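You operate a simulated robot arm through the tools that you are given. There is no shell and no other tool. Be economical: measure what you need, move in short steps, check, and stop when the job is done.

The job below is to be done with a simulated robot arm. You get a single attempt, and the scene is never put back.

## Task
Isolate and lock the cabinet, then wipe the grimy patch off its door.
Fine: use the purple cloth and put it back on the mat.

It is judged by the outcome, as a careful person would: the job done as asked, and still so three seconds after it is handed in. It fails if anything else is knocked over, pushed out of place, dropped, spilled or broken. Flat cloth is picked up by pressing the open fingertips on it (5 to 10 N) and closing them slowly along it; thin cloth reads only 2 to 8 mm in the jaws.

## Robot
A 7-joint arm with a two-finger parallel gripper, fixed in place. Base frame: the origin is at the foot of the arm, x ahead of it, y to its left, z up. Units: m, degrees, N and s.
With the tool pointing down near the work surface it reaches from about 0.34 to 0.78 m from the base axis. Its first joint turns from -166.0 to 166.0 degrees. Payload 3.91 kg.
The tool frame sits at the grasp point between the pads (the TCP): z along the fingers, y along the line on which they close. The tips reach 0.03 m beyond it. The gripper opens to 0.11 m. The fingers are 0.02 m wide and 0.01 m thick; the gripper's body (0.048 by 0.112 m) begins 0.055 m behind the TCP.
Orientation is that of the tool frame in the base frame, as [roll, pitch, yaw] about the fixed x, y, z axes, in that order (R = Rz(yaw) Ry(pitch) Rx(roll)). With the fingers straight down and closing along the base's y, the tool's x points along the base's -x, its y along +y and its z along -z.

## Interface
- The arm moves only by the tool servo_tool. Its argument "commands" is text: rows parted by semicolons, each of 7 numbers parted by spaces: the shift along the tool's x, y, z in units of 150 mm (1.0 is 150 mm), then the turn, a rotation vector about the tool's x, y, z in units of 60 degrees (1.0 is 60 degrees), then the finger opening in m, from 0 to 0.11. In form: dx dy dz ax ay az grip; .... A call has 1 to 12 rows; each row is the pose to reach, as a shift and turn from the pose commanded when the call began, along the tool's axes at that moment. A call with a number of a shift or a turn outside -1 to 1 is refused whole. Rows are played at 5 a second. More than 0.05 m and 8.6 degrees between two rows, or a gripper value outside its range, and nothing of the call is played. A pose out of reach is approached as far as the arm can. The call stops where the force on the tool passes 40 N (or 10 N more than at its start, if that is more) or the arm is blocked; 0.2 s more then pass. The fingers move at their own pace (about 0.153 m/s each) and stop on an object; they squeeze with about 38 N. The grip force told is the motor's: it shows also when the fingers shut on nothing. Time passes only in rows, and 0.2 s behind the last, so rows that repeat a pose let the fingers close. It gives the time, the measured TCP pose, the force on the tool (base axes), the opening and the grip force at its end, in the units of the frame above (readings bear some noise).
- Cameras (640 x 400 px; columns grow to the right, rows downward): "scene" is fixed at [0.4088, -0.4998, 1.4387]; the picture's right is [0.96, -0.29, 0.00], its down [-0.12, -0.40, -0.91] and it looks along [0.26, 0.87, -0.42] (base axes); focal length 278 px, centre (320, 200). "wrist" rides on the gripper at [0.077, 0.007, -0.114] in the tool frame; the picture's right is [-0.09, 1.00, 0.00], its down [-0.80, -0.07, -0.59] and it looks along [-0.59, -0.05, 0.80] (tool axes); focal length 270 px, centre (320, 200). There is no depth. A picture from a camera that has moved, and an enlarged one, comes with that camera's place and axes in the base frame and with its lens. The place of the scene camera against the robot may be out by one fixed shift of up to 0.012 m in any direction.
- grab_frame(camera): a new picture of that camera. The clock stands still meanwhile.
- lift_body(by): slides the trunk up (or, below 0, down) by that many m; the arm rides with it, the base frame stays. It gives what a move gives, with no picture.
- enlarge(camera, box): a new picture of the part [left, top, right, bottom] of that camera's present view, enlarged. The clock stands still meanwhile.
- hand_in(): hands the job in; it is judged then, once.

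Go step by step. Nothing tells you positions but the pictures and the camera data: compare them with the known pose of the tool, close in by small moves and look again before you grip or let go. The budget is 120 turns and 84 pictures, counting those below and the enlarged ones. Unless the task says otherwise, let go and move clear before handing in, and close with one line.

The tools are called after ">>>" as a command line: name --argument value ..., lists and objects as JSON in quotes. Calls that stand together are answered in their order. servo_tool: Moves the arm, as the interface text tells. Its arguments: {"type":"object","properties":{"commands":{"type":"string"}},"required":["commands"]} The other tools are called the same way: lift_body (by) slides the trunk up or down; grab_frame (camera) takes a picture; enlarge (camera, box) takes an enlarged picture of a part of a camera's view; hand_in () hands the job in.

At the start:

```text
t: 0.0
position: [0.3872, 0.1306, 1.3959]
tcp_rot: [-180.0, 0.0, -180.0]
contact_force: [-0.3, 0.7, 0.2]
width: 0.1099
gripper_force: 0.1
trunk travel left (down, up): [-0.575, 0.035]
```

scene: 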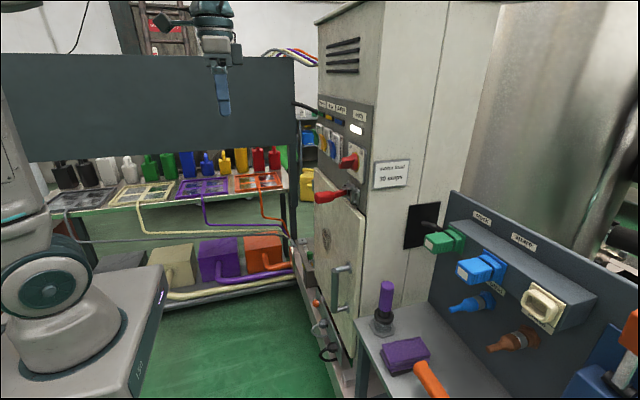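
wrist: 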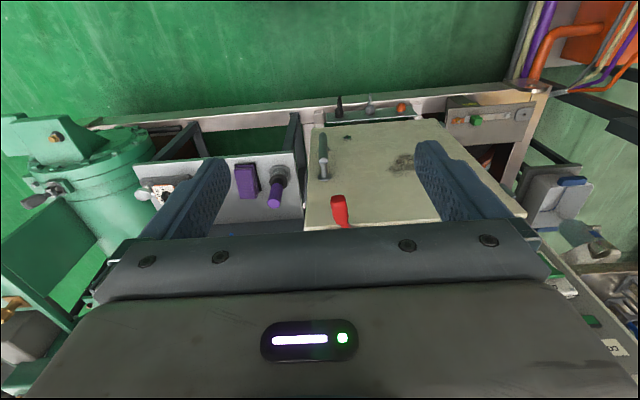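

I see a cabinet with red handles on its face, a sign, a bench with a purple cloth, and a rail with padlock-like things. I'll look closer at the details before moving.

>>> enlarge --camera "scene" --box '[290, 80, 450, 220]'

>>> enlarge --camera "scene" --box '[280, 220, 480, 400]'

>>> enlarge --camera "wrist" --box '[130, 80, 560, 240]'

```text
2.86 times, centred on (370, 150) of scene
camera zoom: at [0.4088, -0.4998, 1.4387], right [0.96, -0.29, 0.0], down [-0.12, -0.4, -0.91], along [0.26, 0.87, -0.42], focal length 796 px, centre (177, 343)
```

zoom: 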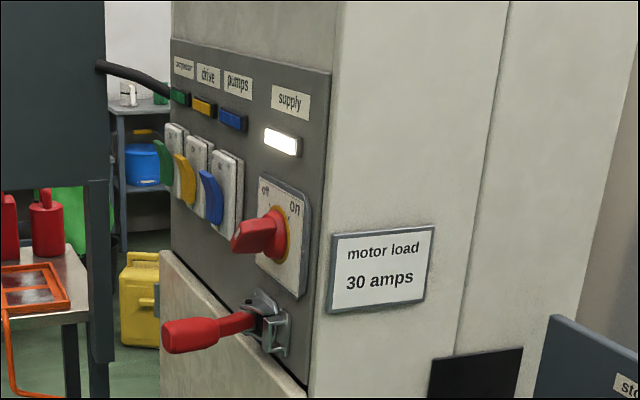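

```text
2.22 times, centred on (380, 310) of scene
camera zoom: at [0.4088, -0.4998, 1.4387], right [0.96, -0.29, 0.0], down [-0.12, -0.4, -0.91], along [0.26, 0.87, -0.42], focal length 619 px, centre (187, -44)
```

zoom: 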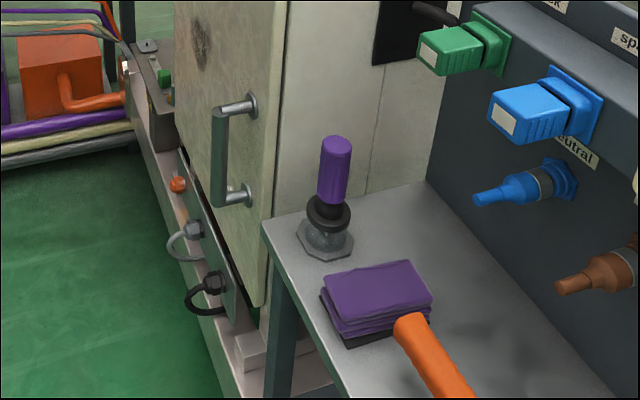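

```text
1.49 times, centred on (345, 160) of wrist
camera zoom: at [0.3091, 0.1379, 1.5093], right [0.09, 1.0, 0.0], down [0.8, -0.07, 0.59], along [0.59, -0.05, -0.8], focal length 402 px, centre (283, 260)
```

zoom: 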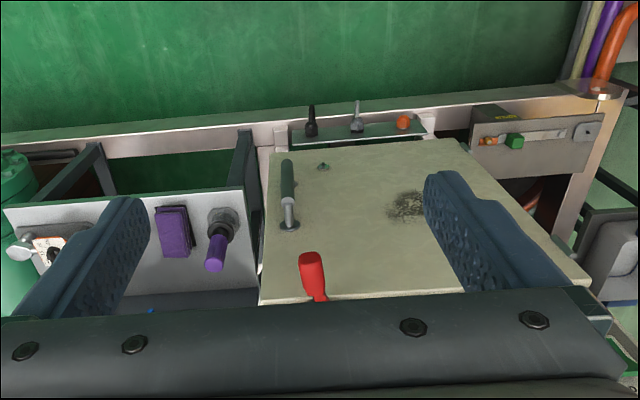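

The cabinet faces the robot (-x), with its supply switch above a red lever on a bracket. I'll tilt the tool up 60° in place so the wrist camera faces the panel.

>>> servo_tool --commands "0 0 0 0 -0.125 0 0.11;0 0 0 0 -0.25 0 0.11;0 0 0 0 -0.375 0 0.11;0 0 0 0 -0.5 0 0.11;0 0 0 0 -0.625 0 0.11;0 0 0 0 -0.75 0 0.11;0 0 0 0 -0.875 0 0.11;0 0 0 0 -1 0 0.11"

>>> grab_frame --camera "wrist"

>>> grab_frame --camera "scene"

```text
t: 1.8
position: [0.3863, 0.1313, 1.395]
tcp_rot: [-179.9, 60.2, -179.9]
contact_force: [-0.5, -0.3, 0.8]
width: 0.1099
gripper_force: 0.0
trunk travel left (down, up): [-0.575, 0.035]
```

```text
78 pictures are left
camera wrist: at [0.2477, 0.1378, 1.3854], right [0.04, 1.0, 0.08], down [-0.12, -0.07, 0.99], along [0.99, -0.05, 0.11], focal length 270 px, centre (320, 200)
```

wrist: 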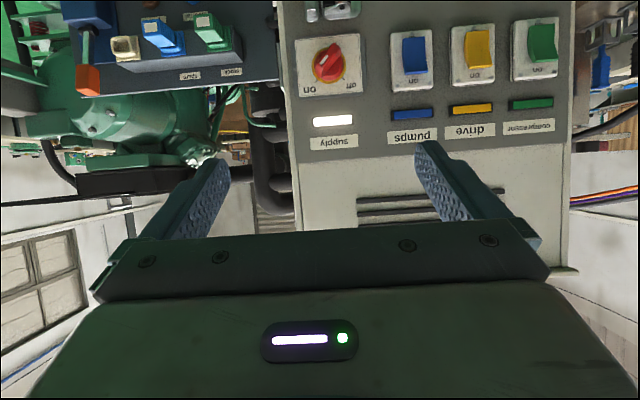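

```text
77 pictures are left
```

scene: 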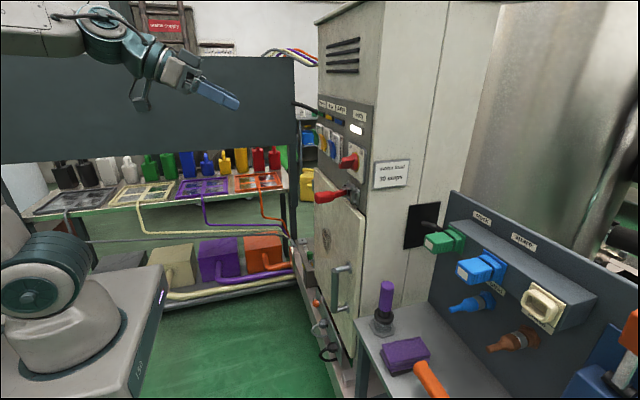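

The panel is upside down in this view: "supply" rotary switch, and pumps, drive and compressor rockers. I'll enlarge it and look lower down too.

>>> enlarge --camera "wrist" --box '[270, 0, 430, 160]'

>>> enlarge --camera "wrist" --box '[370, 0, 570, 150]'

>>> lift_body --by -0.22

>>> grab_frame --camera "wrist"

```text
2.50 times, centred on (350, 80) of wrist
camera zoom: at [0.2477, 0.1378, 1.3854], right [0.04, 1.0, 0.08], down [-0.12, -0.07, 0.99], along [0.99, -0.05, 0.11], focal length 676 px, centre (245, 500)
```

zoom: 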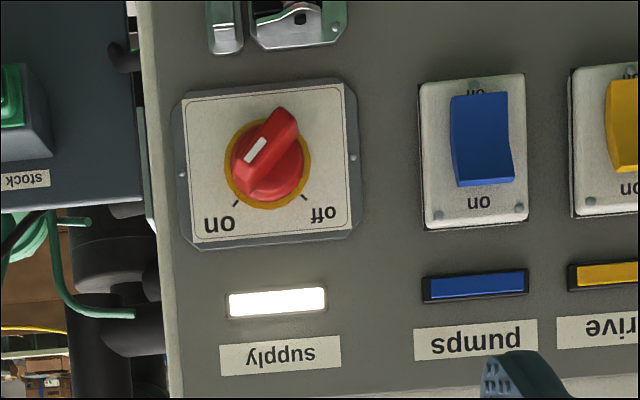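

```text
2.67 times, centred on (470, 75) of wrist
camera zoom: at [0.2477, 0.1378, 1.3854], right [0.04, 1.0, 0.08], down [-0.12, -0.07, 0.99], along [0.99, -0.05, 0.11], focal length 721 px, centre (-80, 533)
```

zoom: 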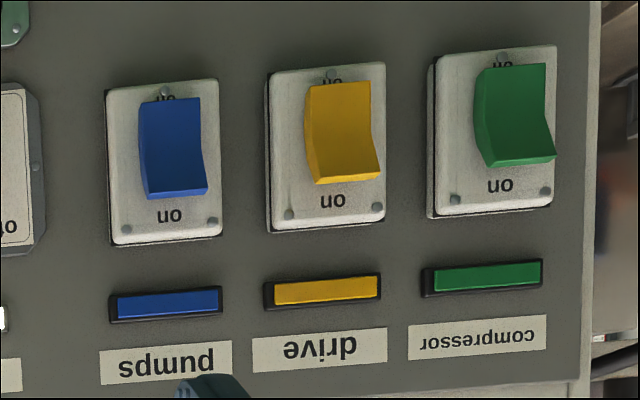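

```text
t: 4.1
position: [0.4071, 0.1329, 1.146]
tcp_rot: [-178.6, 55.3, -178.9]
contact_force: [-0.4, -0.5, 0.7]
width: 0.11
gripper_force: 0.1
trunk travel left (down, up): [-0.355, 0.255]
```

```text
74 pictures are left
camera wrist: at [0.2684, 0.1404, 1.1466], right [0.05, 1.0, 0.06], down [-0.03, -0.06, 1.0], along [1.0, -0.05, 0.03], focal length 270 px, centre (320, 200)
```

wrist: 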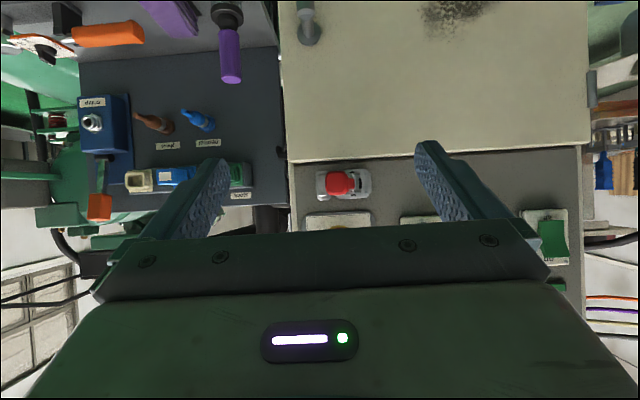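

The lever on the bracket is end-on to me, and there's a tag-like item on the bench. I'll enlarge these.

>>> enlarge --camera "wrist" --box '[290, 130, 410, 230]'

>>> enlarge --camera "wrist" --box '[0, 0, 280, 230]'

>>> enlarge --camera "scene" --box '[440, 180, 640, 400]'

```text
4.00 times, centred on (350, 180) of wrist
camera zoom: at [0.2684, 0.1404, 1.1466], right [0.05, 1.0, 0.06], down [-0.03, -0.06, 1.0], along [1.0, -0.05, 0.03], focal length 1081 px, centre (200, 280)
```

zoom: 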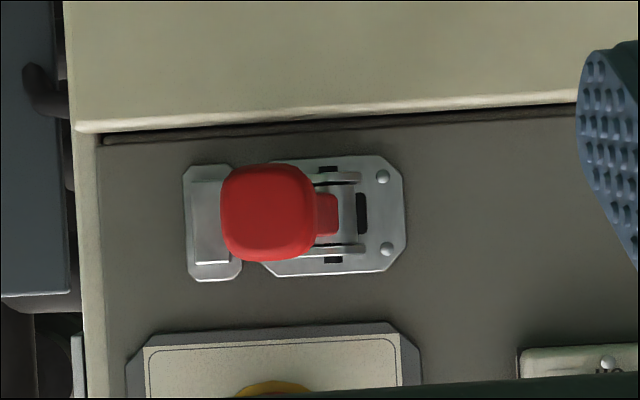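

```text
1.74 times, centred on (140, 115) of wrist
camera zoom: at [0.2684, 0.1404, 1.1466], right [0.05, 1.0, 0.06], down [-0.03, -0.06, 1.0], along [1.0, -0.05, 0.03], focal length 470 px, centre (633, 348)
```

zoom: 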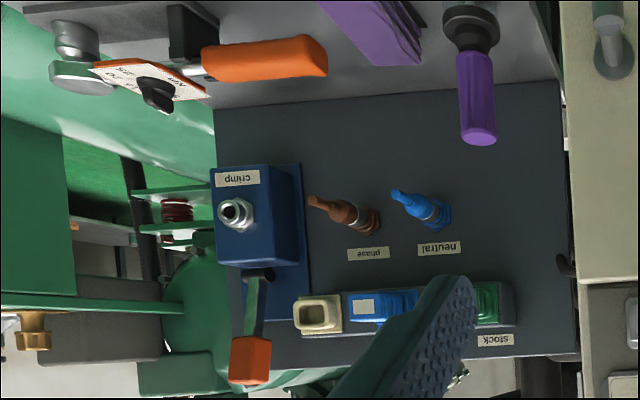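

```text
1.82 times, centred on (540, 290) of scene
camera zoom: at [0.4088, -0.4998, 1.4387], right [0.96, -0.29, 0.0], down [-0.12, -0.4, -0.91], along [0.26, 0.87, -0.42], focal length 506 px, centre (-80, 36)
```

zoom: 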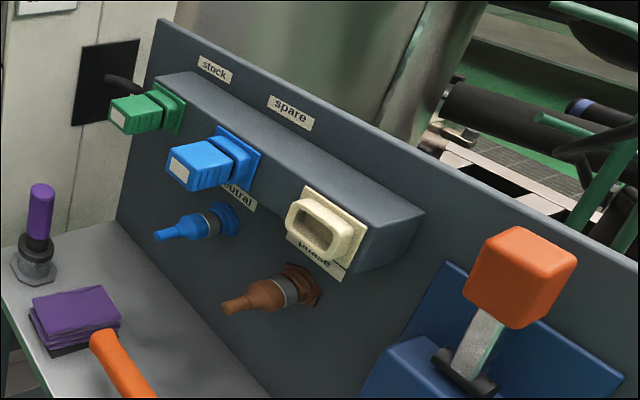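

The lever is hinged on its left (+y) side, with a catch on the right, so it swings shut sideways. I'll go lower to see the patch, the door handle and the low rail.

>>> lift_body --by -0.18

>>> grab_frame --camera "wrist"

>>> enlarge --camera "wrist" --box '[270, 0, 600, 200]'

>>> enlarge --camera "wrist" --box '[0, 0, 320, 200]'

```text
t: 5.4
position: [0.4261, 0.1355, 0.9914]
tcp_rot: [-177.6, 49.7, -178.0]
contact_force: [-1.1, -0.1, 0.6]
width: 0.11
gripper_force: 0.0
trunk travel left (down, up): [-0.24, 0.37]
stopped: the arm was blocked; the commanded pose is now the measured one
```

```text
70 pictures are left
camera wrist: at [0.2892, 0.142, 1.0052], right [0.06, 1.0, 0.04], down [0.06, -0.04, 1.0], along [1.0, -0.05, -0.07], focal length 270 px, centre (320, 200)
```

wrist: 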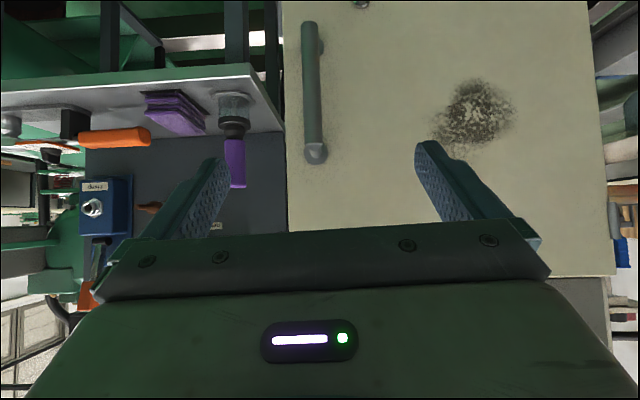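

```text
1.94 times, centred on (435, 100) of wrist
camera zoom: at [0.2892, 0.142, 1.0052], right [0.06, 1.0, 0.04], down [0.06, -0.04, 1.0], along [1.0, -0.05, -0.07], focal length 524 px, centre (97, 394)
```

zoom: 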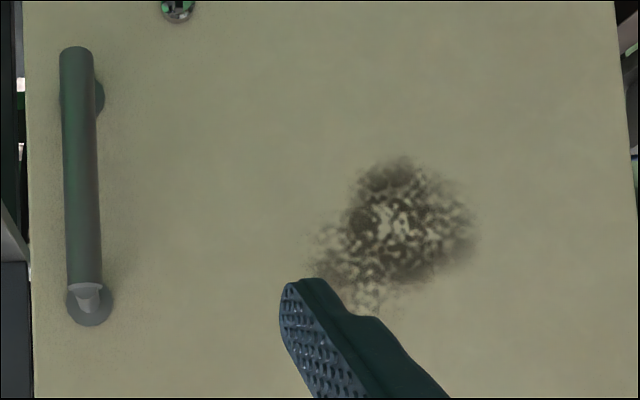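

```text
2.00 times, centred on (160, 100) of wrist
camera zoom: at [0.2892, 0.142, 1.0052], right [0.06, 1.0, 0.04], down [0.06, -0.04, 1.0], along [1.0, -0.05, -0.07], focal length 541 px, centre (640, 400)
```

zoom: 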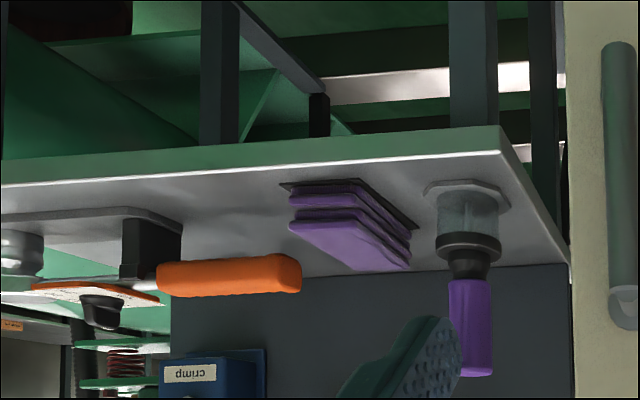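

The trunk stopped short and the tool pitch drifted, so something may be touching the arm. I'll check the scene view.

>>> grab_frame --camera "scene"

```text
67 pictures are left
```

scene: 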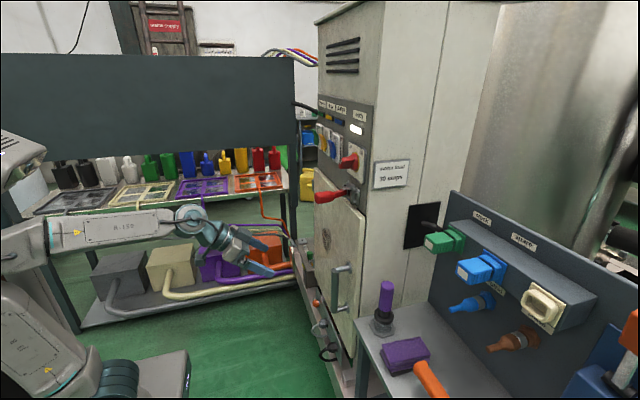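

No visible contact, though the posture drifted. I'll raise the trunk to panel height, which undoes this, and take a closer look at the rockers and lamps.

>>> lift_body --by 0.2

>>> enlarge --camera "wrist" --box '[280, 60, 600, 230]'

```text
t: 7.6
position: [0.4259, 0.1362, 1.1981]
tcp_rot: [-177.6, 50.4, -178.1]
contact_force: [-0.1, 0.2, 0.8]
width: 0.1101
gripper_force: 0.1
trunk travel left (down, up): [-0.44, 0.17]
```

```text
2.00 times, centred on (440, 145) of wrist
camera zoom: at [0.2871, 0.1426, 1.211], right [0.06, 1.0, 0.04], down [0.05, -0.04, 1.0], along [1.0, -0.05, -0.06], focal length 541 px, centre (80, 310)
```

zoom: 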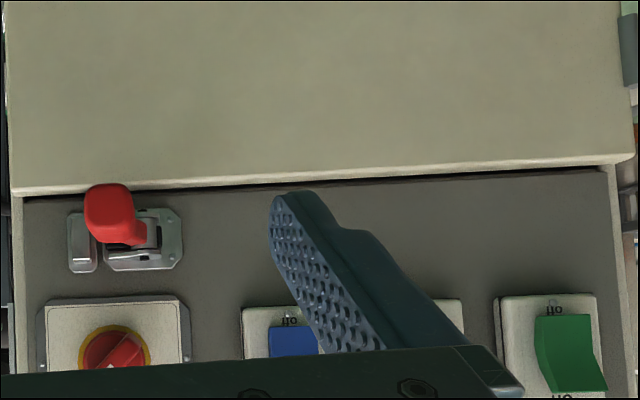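

The rockers show "off" at the bottom. I'll zoom in on them and the lamps from the scene camera to read their state.

>>> enlarge --camera "scene" --box '[312, 90, 376, 160]'

```text
5.71 times, centred on (344, 125) of scene
camera zoom: at [0.4088, -0.4998, 1.4387], right [0.96, -0.29, 0.0], down [-0.12, -0.4, -0.91], along [0.26, 0.87, -0.42], focal length 1591 px, centre (183, 629)
```

zoom: 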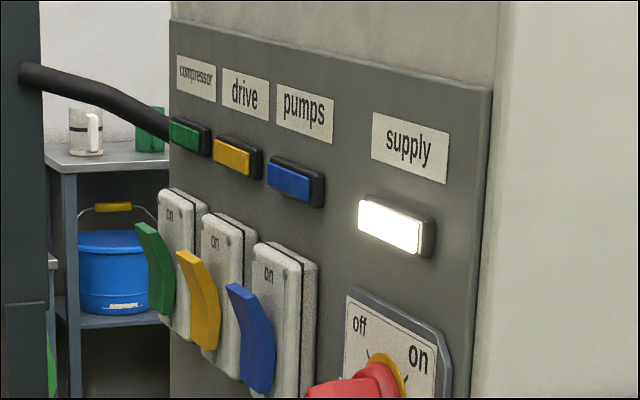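

The load lamps look dark and the rockers sit in "off", while only the supply lamp glows, so the supply isolator is what needs turning off. I'll level the tool and bring it in front of the knob, which I put at (0.70, 0.146, 1.223).

>>> servo_tool --commands "-0.11 0.01 0.09 0 -0.11 0 0.11;-0.22 0.02 0.18 0 -0.22 0 0.11;-0.33 0.03 0.27 0 -0.33 0 0.11;-0.44 0.04 0.36 0 -0.44 0 0.11;-0.55 0.05 0.45 0 -0.55 0 0.11;-0.655 0.06 0.53 0 -0.66 0 0.11"

>>> grab_frame --camera "wrist"

>>> grab_frame --camera "scene"

```text
t: 8.6
position: [0.4495, 0.2841, 1.1808]
tcp_rot: [162.7, 68.2, -174.1]
contact_force: [0.6, -0.6, 0.5]
width: 0.11
gripper_force: 0.0
trunk travel left (down, up): [-0.44, 0.17]
stopped in row 5: the arm was blocked; the commanded pose is now the measured one
```

```text
64 pictures are left
camera wrist: at [0.3205, 0.2421, 1.1509], right [-0.34, 0.92, 0.19], down [-0.18, -0.26, 0.95], along [0.92, 0.29, 0.26], focal length 270 px, centre (320, 200)
```

wrist: 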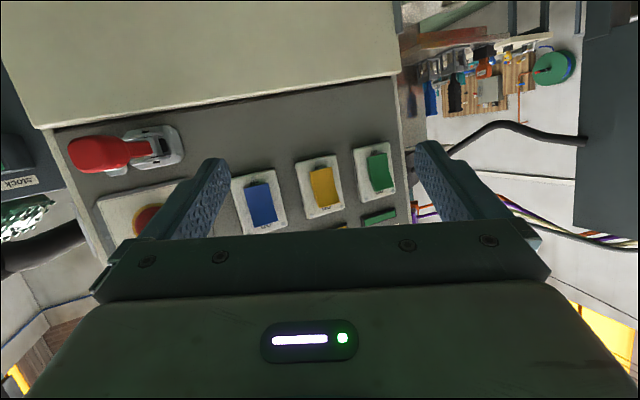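

```text
63 pictures are left
```

scene: 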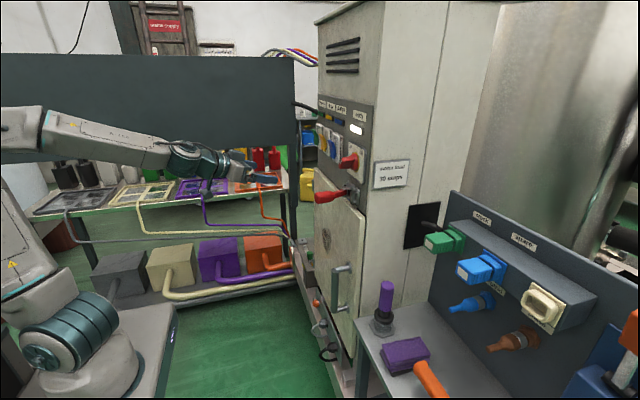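

The wrist hit a joint limit because the arm is too folded. I'll come back to a straight pose first, then drop the trunk while raising the hand, so the forearm lies flatter.

>>> servo_tool --commands "-0.042 -0.171 -0.093 0.074 0.059 0.019 0.11;-0.084 -0.341 -0.186 0.148 0.118 0.039 0.11;-0.126 -0.512 -0.279 0.223 0.176 0.058 0.11;-0.168 -0.682 -0.372 0.297 0.235 0.078 0.11;-0.21 -0.853 -0.465 0.371 0.294 0.097 0.11;-0.21 -0.853 -0.465 0.371 0.294 0.097 0.11"

>>> lift_body --by -0.1

```text
t: 10.0
position: [0.4485, 0.1422, 1.2243]
tcp_rot: [-179.6, 50.2, -179.9]
contact_force: [-0.1, -0.1, -0.6]
width: 0.1101
gripper_force: 0.1
trunk travel left (down, up): [-0.44, 0.17]
```

```text
t: 11.3
position: [0.4487, 0.1422, 1.1226]
tcp_rot: [-179.6, 50.2, -179.9]
contact_force: [0.5, 0.2, 0.3]
width: 0.1102
gripper_force: 0.1
trunk travel left (down, up): [-0.34, 0.27]
```

That moved cleanly with no drift. Now I'll raise the hand and level it together.

>>> servo_tool --commands "-0.2 0.01 -0.03 0 0 0 0.11;-0.4 0.02 -0.06 0 -0.11 0 0.11;-0.6 0.03 -0.09 0 -0.22 0 0.11;-0.77 0.03 -0.12 0 -0.33 0 0.11;-0.77 0.03 -0.12 0 -0.44 0 0.11;-0.77 0.03 -0.12 0 -0.55 0 0.11;-0.77 0.03 -0.12 0 -0.663 0 0.11;-0.77 0.03 -0.12 0 -0.663 0 0.11"

```text
t: 12.8
position: [0.4926, 0.2521, 1.185]
tcp_rot: [143.8, 77.5, 161.8]
contact_force: [0.0, -1.3, 0.2]
width: 0.11
gripper_force: 0.0
trunk travel left (down, up): [-0.34, 0.27]
stopped in row 7: the arm was blocked; the commanded pose is now the measured one
```

It's less limited, but the wrist is still too close to the column. I'll recover to a straight pose further out and higher, lower the trunk more, then level there.

>>> servo_tool --commands "-0.11 -0.15 0.01 0.063 0.062 -0.003 0.11;-0.22 -0.3 0.02 0.126 0.124 -0.006 0.11;-0.33 -0.45 0.03 0.189 0.186 -0.009 0.11;-0.44 -0.6 0.04 0.252 0.248 -0.012 0.11;-0.55 -0.751 0.048 0.315 0.31 -0.015 0.11;-0.55 -0.751 0.048 0.315 0.31 -0.015 0.11"

>>> lift_body --by -0.08

```text
t: 14.2
position: [0.5482, 0.1421, 1.2506]
tcp_rot: [-179.4, 60.1, -179.9]
contact_force: [0.2, -0.1, 0.8]
width: 0.1102
gripper_force: 0.1
trunk travel left (down, up): [-0.34, 0.27]
```

```text
t: 15.4
position: [0.5485, 0.1431, 1.1706]
tcp_rot: [-179.4, 60.1, -179.9]
contact_force: [-0.2, -0.5, 0.7]
width: 0.1102
gripper_force: 0.0
trunk travel left (down, up): [-0.26, 0.35]
```

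>>> servo_tool --commands "-0.18 0.01 -0.05 0 0 0 0.11;-0.367 0.02 -0.097 0 -0.1 0 0.11;-0.367 0.02 -0.097 0 -0.2 0 0.11;-0.367 0.02 -0.097 0 -0.3 0 0.11;-0.367 0.02 -0.097 0 -0.4 0 0.11;-0.367 0.02 -0.097 0 -0.5 0 0.11;-0.367 0.02 -0.097 0 -0.5 0 0.11"

>>> grab_frame --camera "wrist"

>>> grab_frame --camera "scene"

```text
t: 17.0
position: [0.5637, 0.1467, 1.2255]
tcp_rot: [-61.0, 89.5, -61.3]
contact_force: [-1.4, 0.9, 0.2]
width: 0.11
gripper_force: 0.0
trunk travel left (down, up): [-0.26, 0.35]
```

```text
62 pictures are left
camera wrist: at [0.4477, 0.1529, 1.1479], right [0.0, 1.0, 0.08], down [-0.6, -0.06, 0.8], along [0.8, -0.05, 0.59], focal length 270 px, centre (320, 200)
```

wrist: 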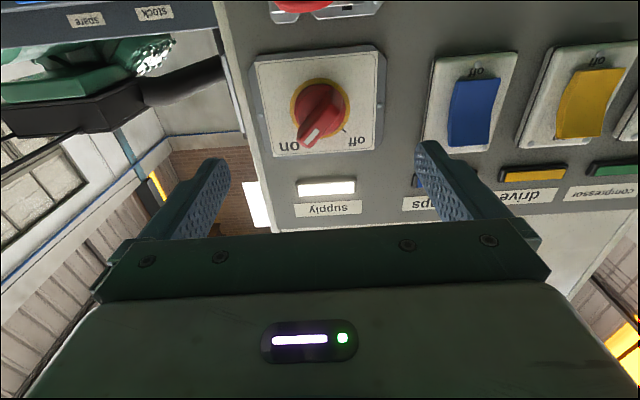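

```text
61 pictures are left
```

scene: 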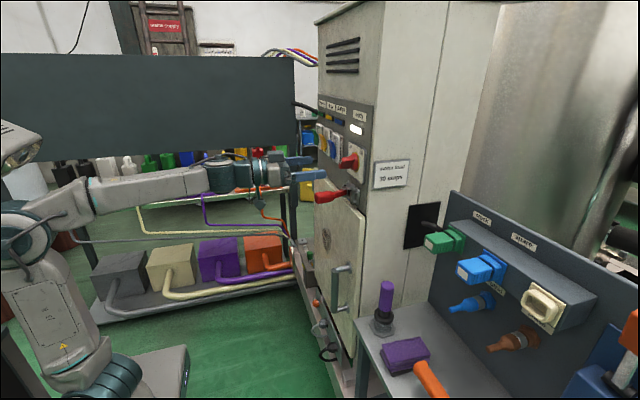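

The tool is level now and the knob centre comes out near (0.70, 0.145, 1.227). I'll roll 45° so the fingers straddle the bar.

>>> servo_tool --commands "0 0 0 0 0 0.13 0.11;0 0 0 0 0 0.26 0.11;0 0 0 0 0 0.39 0.11;0 0 0 0 0 0.52 0.11;0 0 0 0 0 0.64 0.11;0 0 0 0 0 0.75 0.11;0 0 0 0 0 0.75 0.11"

>>> grab_frame --camera "wrist"

>>> enlarge --camera "scene" --box '[250, 90, 410, 220]'

```text
t: 18.6
position: [0.5619, 0.1463, 1.2266]
tcp_rot: [89.8, 45.2, 89.5]
contact_force: [0.5, 0.1, 0.1]
width: 0.11
gripper_force: 0.2
trunk travel left (down, up): [-0.26, 0.35]
```

```text
60 pictures are left
camera wrist: at [0.4476, 0.2055, 1.176], right [0.0, 0.64, 0.76], down [-0.6, -0.61, 0.52], along [0.8, -0.46, 0.39], focal length 270 px, centre (320, 200)
```

wrist: 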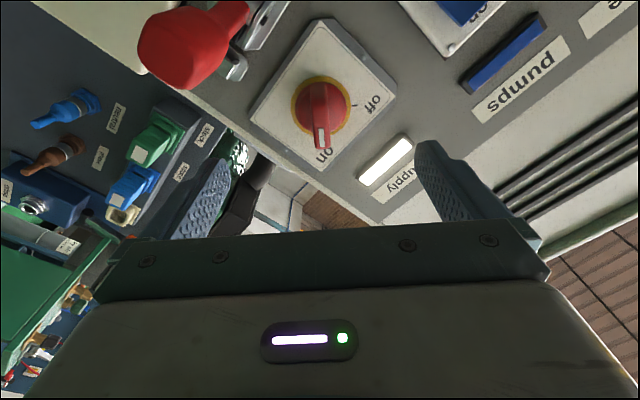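

```text
3.08 times, centred on (330, 155) of scene
camera zoom: at [0.4088, -0.4998, 1.4387], right [0.96, -0.29, 0.0], down [-0.12, -0.4, -0.91], along [0.26, 0.87, -0.42], focal length 857 px, centre (289, 338)
```

zoom: 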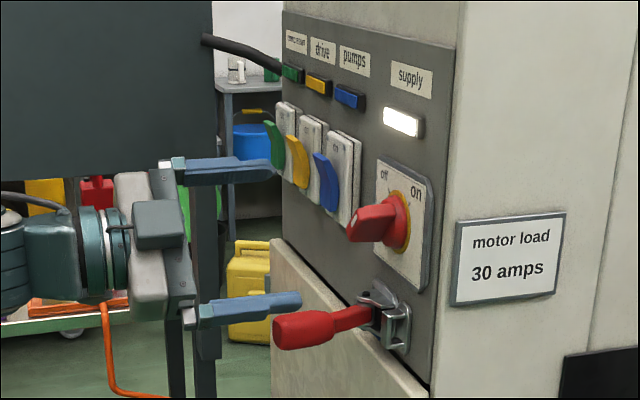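

The fingers are aligned across the bar, whose front end is near x 0.655. I'll narrow the opening and advance about 9 cm.

>>> servo_tool --commands "0 0 0.1 0 0 0 0.07;0 0 0.2 0 0 0 0.07;0 0 0.3 0 0 0 0.07;0 0 0.4 0 0 0 0.07;0 0 0.5 0 0 0 0.07;0 0 0.6 0 0 0 0.07;0 0 0.6 0 0 0 0.07"

>>> grab_frame --camera "wrist"

>>> enlarge --camera "scene" --box '[270, 100, 410, 220]'

```text
t: 20.2
position: [0.6525, 0.1458, 1.2277]
tcp_rot: [89.7, 45.4, 89.5]
contact_force: [0.3, -0.7, -0.2]
width: 0.0701
gripper_force: 0.1
trunk travel left (down, up): [-0.26, 0.35]
```

```text
58 pictures are left
camera wrist: at [0.5375, 0.2062, 1.1768], right [0.0, 0.65, 0.76], down [-0.6, -0.61, 0.52], along [0.8, -0.46, 0.39], focal length 270 px, centre (320, 200)
```

wrist: 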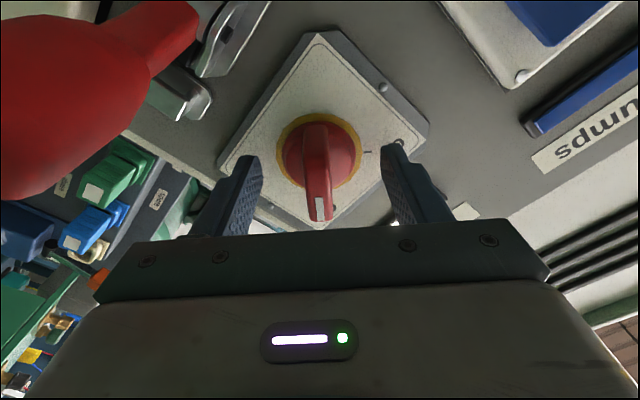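

```text
3.33 times, centred on (340, 160) of scene
camera zoom: at [0.4088, -0.4998, 1.4387], right [0.96, -0.29, 0.0], down [-0.12, -0.4, -0.91], along [0.26, 0.87, -0.42], focal length 928 px, centre (253, 333)
```

zoom: 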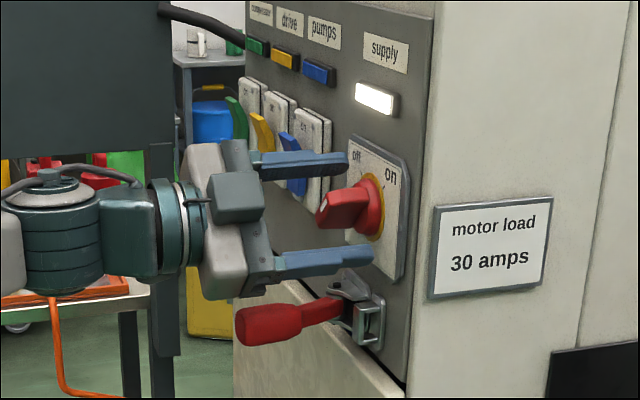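

The bar sits centred between the fingers. I'll close on it.

>>> servo_tool --commands "0 0 0 0 0 0 0.04;0 0 0 0 0 0 0.025;0 0 0 0 0 0 0.01;0 0 0 0 0 0 0.005;0 0 0 0 0 0 0.005"

```text
t: 21.4
position: [0.6519, 0.1468, 1.2282]
tcp_rot: [89.7, 45.4, 89.6]
contact_force: [-4.1, -3.5, -6.7]
width: 0.0438
gripper_force: 44.7
trunk travel left (down, up): [-0.26, 0.35]
```

At 44 mm I've gripped the round skirt rather than the bar. I'll open, back out 12 mm and grip again.

>>> servo_tool --commands "0 0 0 0 0 0 0.06;0 0 0 0 0 0 0.06;0 0 -0.085 0 0 0 0.06;0 0 -0.085 0 0 0 0.04;0 0 -0.085 0 0 0 0.02;0 0 -0.085 0 0 0 0.005;0 0 -0.085 0 0 0 0.005"

>>> grab_frame --camera "wrist"

```text
t: 23.0
position: [0.6395, 0.1459, 1.2274]
tcp_rot: [89.8, 45.2, 89.5]
contact_force: [-0.5, -0.3, -0.7]
width: 0.0133
gripper_force: 44.4
trunk travel left (down, up): [-0.26, 0.35]
```

```text
56 pictures are left
camera wrist: at [0.5251, 0.2054, 1.1765], right [0.0, 0.65, 0.76], down [-0.6, -0.61, 0.52], along [0.8, -0.46, 0.39], focal length 270 px, centre (320, 200)
```

wrist: 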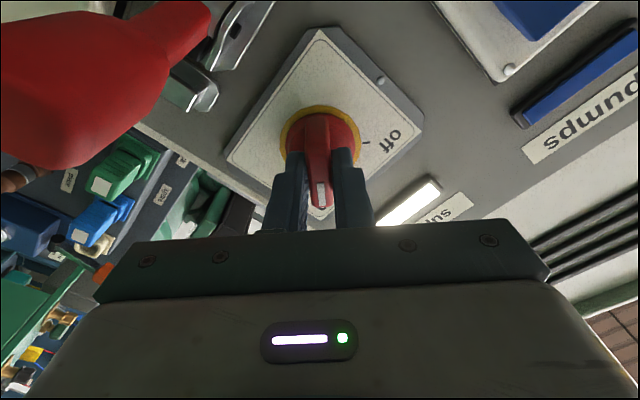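

The bar is gripped at 13 mm with no side load. I'll turn it counter-clockwise, 56° first.

>>> servo_tool --commands "0 0 0 0 0 -0.12 0.005;0 0 0 0 0 -0.24 0.005;0 0 0 0 0 -0.36 0.005;0 0 0 0 0 -0.48 0.005;0 0 0 0 0 -0.6 0.005;0 0 0 0 0 -0.72 0.005;0 0 0 0 0 -0.84 0.005;0 0 0 0 0 -0.94 0.005"

>>> grab_frame --camera "wrist"

```text
t: 24.8
position: [0.6398, 0.1459, 1.2269]
tcp_rot: [-88.8, 78.3, -89.3]
contact_force: [0.2, -0.5, 7.9]
width: 0.0136
gripper_force: 45.0
trunk travel left (down, up): [-0.26, 0.35]
```

```text
55 pictures are left
camera wrist: at [0.5248, 0.1365, 1.1493], right [0.01, 0.99, -0.12], down [-0.6, 0.1, 0.8], along [0.8, 0.06, 0.59], focal length 270 px, centre (320, 200)
```

wrist: 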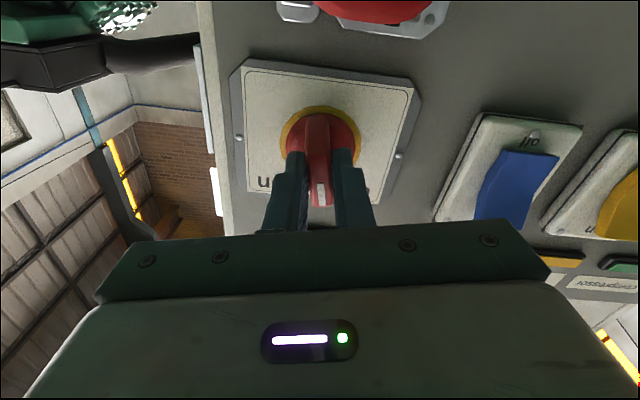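

The knob is following and sits just past vertical. I'll do the remaining 34° or so.

>>> servo_tool --commands "0 0 0 0 0 -0.12 0.005;0 0 0 0 0 -0.24 0.005;0 0 0 0 0 -0.36 0.005;0 0 0 0 0 -0.48 0.005;0 0 0 0 0 -0.57 0.005;0 0 0 0 0 -0.57 0.005"

>>> grab_frame --camera "wrist"

>>> enlarge --camera "scene" --box '[270, 80, 410, 220]'

```text
t: 26.2
position: [0.6407, 0.1448, 1.2266]
tcp_rot: [-89.6, 44.0, -90.1]
contact_force: [8.9, 1.9, 20.1]
width: 0.0134
gripper_force: 45.1
trunk travel left (down, up): [-0.26, 0.35]
```

```text
54 pictures are left
camera wrist: at [0.5245, 0.0945, 1.1677], right [0.01, 0.76, -0.65], down [-0.59, 0.53, 0.6], along [0.8, 0.38, 0.45], focal length 270 px, centre (320, 200)
```

wrist: 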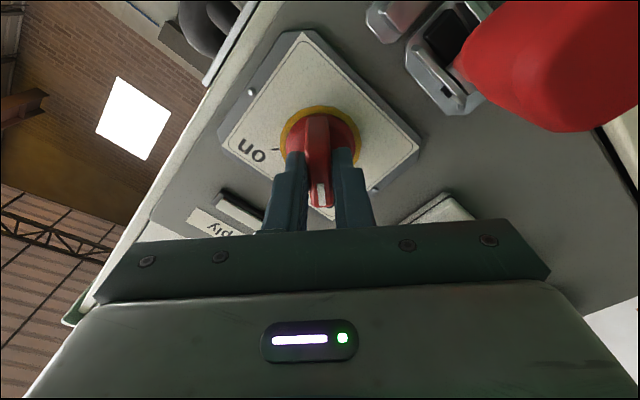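

```text
2.86 times, centred on (340, 150) of scene
camera zoom: at [0.4088, -0.4998, 1.4387], right [0.96, -0.29, 0.0], down [-0.12, -0.4, -0.91], along [0.26, 0.87, -0.42], focal length 796 px, centre (263, 343)
```

zoom: 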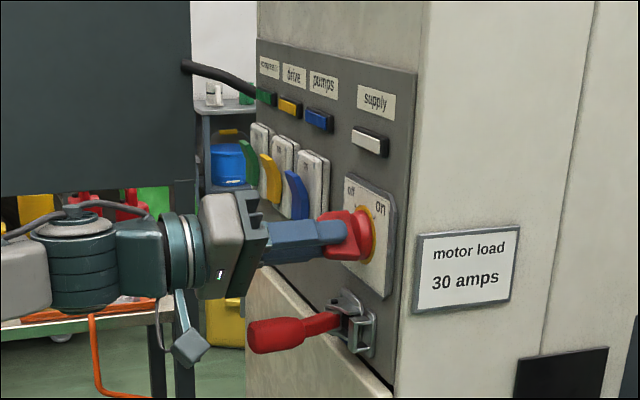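

The supply lamp has gone out, so the cabinet is isolated. I'll release, back off, level the roll and shift left, ready to swing the lever.

>>> servo_tool --commands "0 0 0 0 0 0 0.05;0 0 0 0 0 0 0.05;0 0 -0.17 0 0 0 0.05;0 0 -0.34 0 0 0 0.05;0 0 -0.53 0 0 0 0.05;-0.05 0.05 -0.53 0 0 0.12 0.03;-0.1 0.1 -0.53 0 0 0.24 0;-0.15 0.15 -0.53 0 0 0.36 0;-0.2 0.2 -0.53 0 0 0.48 0;-0.25 0.25 -0.53 0 0 0.6 0;-0.35 0.35 -0.53 0 0 0.72 0;-0.353 0.353 -0.53 0 0 0.765 0"

>>> lift_body --by -0.095

>>> grab_frame --camera "wrist"

>>> enlarge --camera "scene" --box '[250, 80, 410, 240]'

```text
t: 28.8
position: [0.5589, 0.2219, 1.2251]
tcp_rot: [24.7, 89.8, 24.4]
contact_force: [0.3, 0.7, 0.6]
width: 0.0
gripper_force: 37.8
trunk travel left (down, up): [-0.26, 0.35]
```

```text
t: 30.1
position: [0.5592, 0.2217, 1.1292]
tcp_rot: [4.6, 89.7, 4.2]
contact_force: [0.4, 0.2, 0.8]
width: 0.0
gripper_force: 37.4
trunk travel left (down, up): [-0.165, 0.445]
```

```text
52 pictures are left
camera wrist: at [0.4445, 0.2287, 1.0518], right [0.01, 1.0, 0.09], down [-0.6, -0.07, 0.8], along [0.8, -0.06, 0.59], focal length 270 px, centre (320, 200)
```

wrist: 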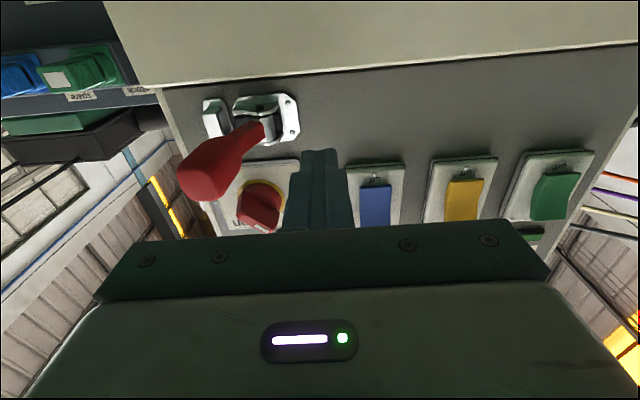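

```text
2.50 times, centred on (330, 160) of scene
camera zoom: at [0.4088, -0.4998, 1.4387], right [0.96, -0.29, 0.0], down [-0.12, -0.4, -0.91], along [0.26, 0.87, -0.42], focal length 696 px, centre (295, 300)
```

zoom: 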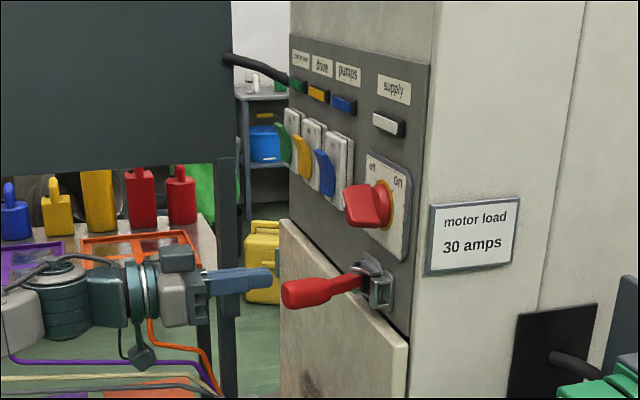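

The knob sits at "off". The lever's hinge is near (0.69, 0.176) and its tip near (0.60, 0.141, 1.137). I'll push it from its left side toward the catch along an arc.

>>> servo_tool --commands "-0.047 -0.02 0.17 0 0 0 0;-0.047 -0.047 0.34 0 0 0 0;-0.047 -0.16 0.34 0 0 0 0;-0.047 -0.28 0.34 0 0 0 0;-0.047 -0.39 0.31 0 0 0 0;-0.047 -0.49 0.295 0 0 0 0;-0.047 -0.55 0.31 0 0 0 0;-0.047 -0.613 0.34 0 0 0 0"

>>> grab_frame --camera "wrist"

>>> enlarge --camera "scene" --box '[270, 120, 410, 240]'

```text
t: 31.4
position: [0.6028, 0.1739, 1.1343]
tcp_rot: [-103.3, 89.8, -101.8]
contact_force: [10.5, 26.2, 1.3]
width: 0.0001
gripper_force: 37.5
trunk travel left (down, up): [-0.165, 0.445]
stopped in row 6: the force on the tool passed its limit (the readings are from after the stop); the commanded pose is now the measured one
```

```text
50 pictures are left
camera wrist: at [0.4874, 0.1766, 1.0561], right [-0.03, 1.0, 0.08], down [-0.59, -0.08, 0.8], along [0.81, -0.03, 0.59], focal length 270 px, centre (320, 200)
```

wrist: 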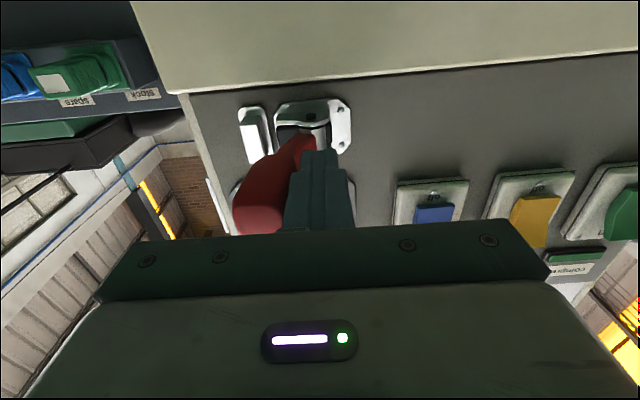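

```text
3.33 times, centred on (340, 180) of scene
camera zoom: at [0.4088, -0.4998, 1.4387], right [0.96, -0.29, 0.0], down [-0.12, -0.4, -0.91], along [0.26, 0.87, -0.42], focal length 928 px, centre (253, 267)
```

zoom: 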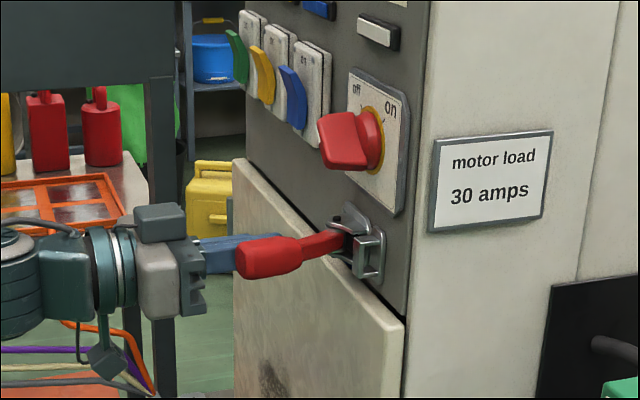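

The lever didn't move and resisted at 26 N, so that may be its open stop. I'll back off and look closely at the mechanism.

>>> servo_tool --commands "0 0.1 0 0 0 0 0;0 0.2 -0.1 0 0 0 0;0 0.2 -0.3 0 0 0 0;0 0.2 -0.5 0 0 0 0"

>>> enlarge --camera "wrist" --box '[160, 70, 340, 220]'

>>> enlarge --camera "scene" --box '[308, 170, 372, 220]'

```text
t: 32.4
position: [0.5275, 0.196, 1.1353]
tcp_rot: [-37.5, 89.8, -36.8]
contact_force: [0.4, -0.2, 0.5]
width: 0.0003
gripper_force: 37.8
trunk travel left (down, up): [-0.165, 0.445]
```

```text
2.67 times, centred on (250, 145) of wrist
camera zoom: at [0.4121, 0.2002, 1.0574], right [-0.01, 1.0, 0.09], down [-0.59, -0.08, 0.8], along [0.8, -0.04, 0.59], focal length 721 px, centre (507, 347)
```

zoom: 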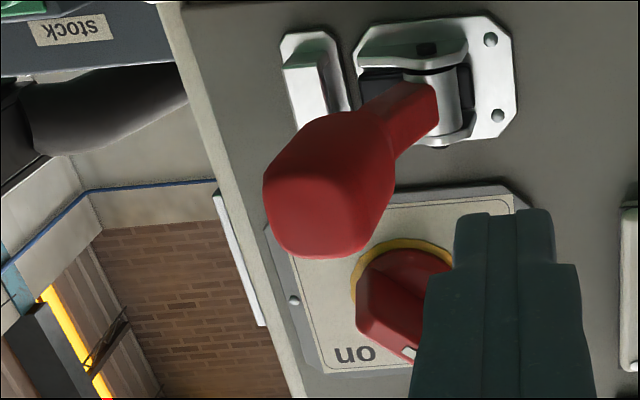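

```text
8.00 times, centred on (340, 195) of scene
camera zoom: at [0.4088, -0.4998, 1.4387], right [0.96, -0.29, 0.0], down [-0.12, -0.4, -0.91], along [0.26, 0.87, -0.42], focal length 2228 px, centre (160, 240)
```

zoom: 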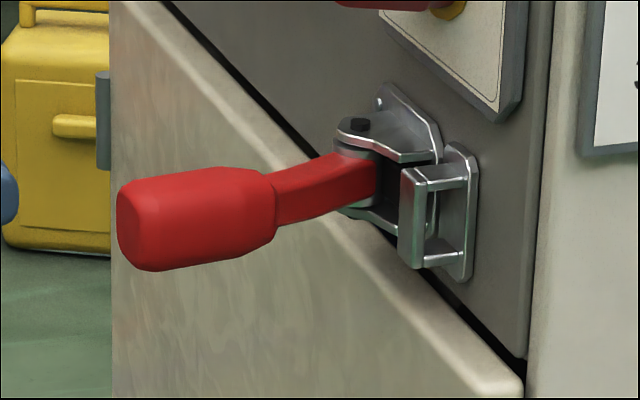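

This is a cam latch on a vertical pin, with a keeper tunnel on the right. The tail enters the keeper when the handle swings to the left (+y), so I'll go round the lever's right side and push it left.

>>> servo_tool --commands "0 -0.25 0 0 0 0 0;0 -0.5 0 0 0 0 0;0 -0.77 0 0 0 0 0;0 -0.77 0.2 0 0 0 0;0 -0.77 0.383 0 0 0 0;0 -0.6 0.383 0 0 0 0;0 -0.5 0.383 0 0 0 0;0 -0.4 0.383 0 0 0 0;0 -0.3 0.383 0 0 0 0;0 -0.2 0.383 0 0 0 0;0 -0.1 0.383 0 0 0 0"

>>> grab_frame --camera "wrist"

>>> enlarge --camera "scene" --box '[270, 130, 400, 240]'

```text
t: 34.8
position: [0.5842, 0.1801, 1.1345]
tcp_rot: [-27.4, 89.9, -26.7]
contact_force: [0.0, -0.2, -0.7]
width: 0.0
gripper_force: 37.8
trunk travel left (down, up): [-0.165, 0.445]
```

```text
46 pictures are left
camera wrist: at [0.4694, 0.1855, 1.057], right [-0.01, 1.0, 0.09], down [-0.59, -0.08, 0.8], along [0.8, -0.04, 0.59], focal length 270 px, centre (320, 200)
```

wrist: 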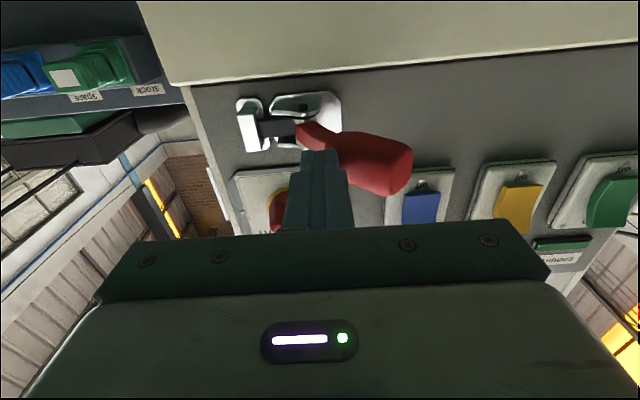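

```text
3.64 times, centred on (335, 185) of scene
camera zoom: at [0.4088, -0.4998, 1.4387], right [0.96, -0.29, 0.0], down [-0.12, -0.4, -0.91], along [0.26, 0.87, -0.42], focal length 1013 px, centre (266, 254)
```

zoom: 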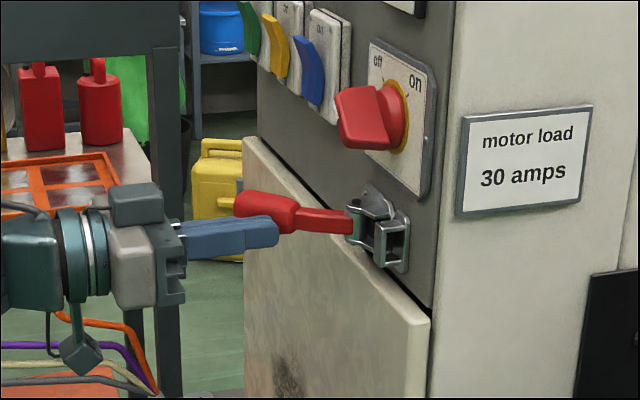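

The lever is swinging and its tongue is turning into the keeper. I'll carry on along the arc and press it home.

>>> servo_tool --commands "0 0.1 0.02 0 0 0 0;0 0.2 0.05 0 0 0 0;0 0.28 0.1 0 0 0 0;0 0.34 0.16 0 0 0 0;0 0.38 0.22 0 0 0 0;0 0.42 0.29 0 0 0 0;0 0.44 0.34 0 0 0 0;0 0.45 0.38 0 0 0 0;0 0.45 0.42 0 0 0 0"

>>> grab_frame --camera "wrist"

>>> enlarge --camera "scene" --box '[270, 130, 400, 240]'

```text
t: 36.2
position: [0.6159, 0.236, 1.1361]
tcp_rot: [128.6, 89.8, 129.0]
contact_force: [-30.0, -11.3, -9.5]
width: 0.0
gripper_force: 38.3
trunk travel left (down, up): [-0.165, 0.445]
stopped in row 6: the force on the tool passed its limit (the readings are from after the stop); the commanded pose is now the measured one
```

```text
44 pictures are left
camera wrist: at [0.5016, 0.2429, 1.0585], right [-0.01, 1.0, 0.09], down [-0.59, -0.08, 0.8], along [0.81, -0.05, 0.59], focal length 270 px, centre (320, 200)
```

wrist: 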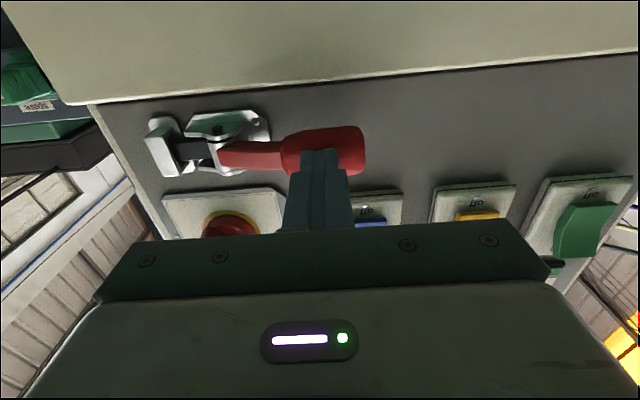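

```text
3.64 times, centred on (335, 185) of scene
camera zoom: at [0.4088, -0.4998, 1.4387], right [0.96, -0.29, 0.0], down [-0.12, -0.4, -0.91], along [0.26, 0.87, -0.42], focal length 1013 px, centre (266, 254)
```

zoom: 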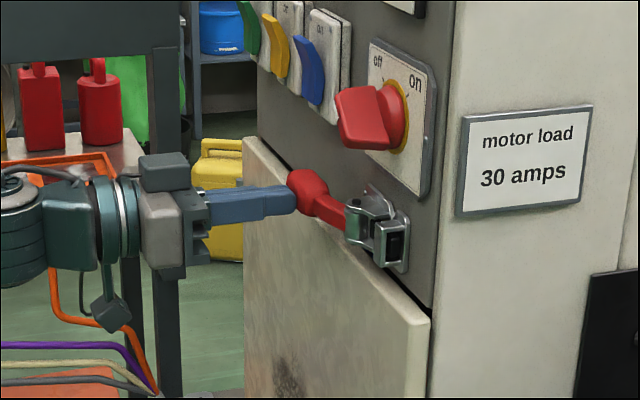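

The lever is nearly flat with its tongue in the keeper. I'll push once more nearer its end to be sure it's home.

>>> servo_tool --commands "0 0 -0.1 0 0 0 0;0 0.08 -0.1 0 0 0 0;0 0.08 0 0 0 0 0;0 0.08 0.04 0 0 0 0;0 0.08 0.08 0 0 0 0;0 0.08 0.12 0 0 0 0;0 0.08 0.16 0 0 0 0"

>>> servo_tool --commands "0 0 -0.2 0 0 0 0;0 0 -0.4 0 0 0 0;0 0 -0.6 0 0 0 0"

>>> enlarge --camera "wrist" --box '[150, 50, 450, 230]'

>>> enlarge --camera "scene" --box '[300, 130, 400, 240]'

```text
t: 37.1
position: [0.6176, 0.2511, 1.1333]
tcp_rot: [154.0, 89.7, 154.3]
contact_force: [-34.3, -6.6, -9.6]
width: 0.0003
gripper_force: 37.4
trunk travel left (down, up): [-0.165, 0.445]
stopped in row 4: the force on the tool passed its limit (the readings are from after the stop); the commanded pose is now the measured one
```

```text
t: 37.9
position: [0.5297, 0.2498, 1.1322]
tcp_rot: [177.8, 89.6, 178.2]
contact_force: [0.7, 0.2, 0.3]
width: 0.0
gripper_force: 37.6
trunk travel left (down, up): [-0.165, 0.445]
```

```text
2.13 times, centred on (300, 140) of wrist
camera zoom: at [0.4146, 0.2555, 1.0559], right [-0.01, 1.0, 0.09], down [-0.59, -0.08, 0.81], along [0.81, -0.05, 0.59], focal length 577 px, centre (363, 328)
```

zoom: 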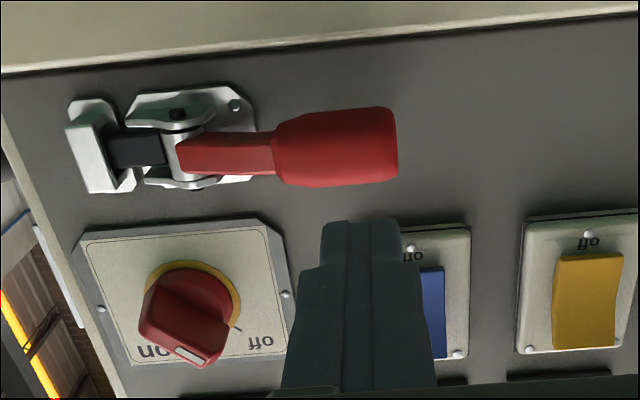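

```text
3.64 times, centred on (350, 185) of scene
camera zoom: at [0.4088, -0.4998, 1.4387], right [0.96, -0.29, 0.0], down [-0.12, -0.4, -0.91], along [0.26, 0.87, -0.42], focal length 1013 px, centre (211, 254)
```

zoom: 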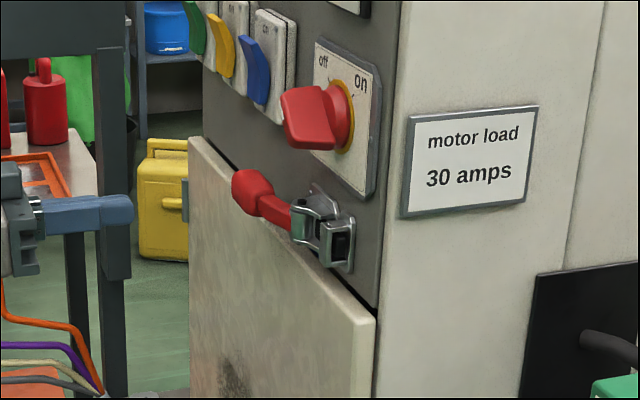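

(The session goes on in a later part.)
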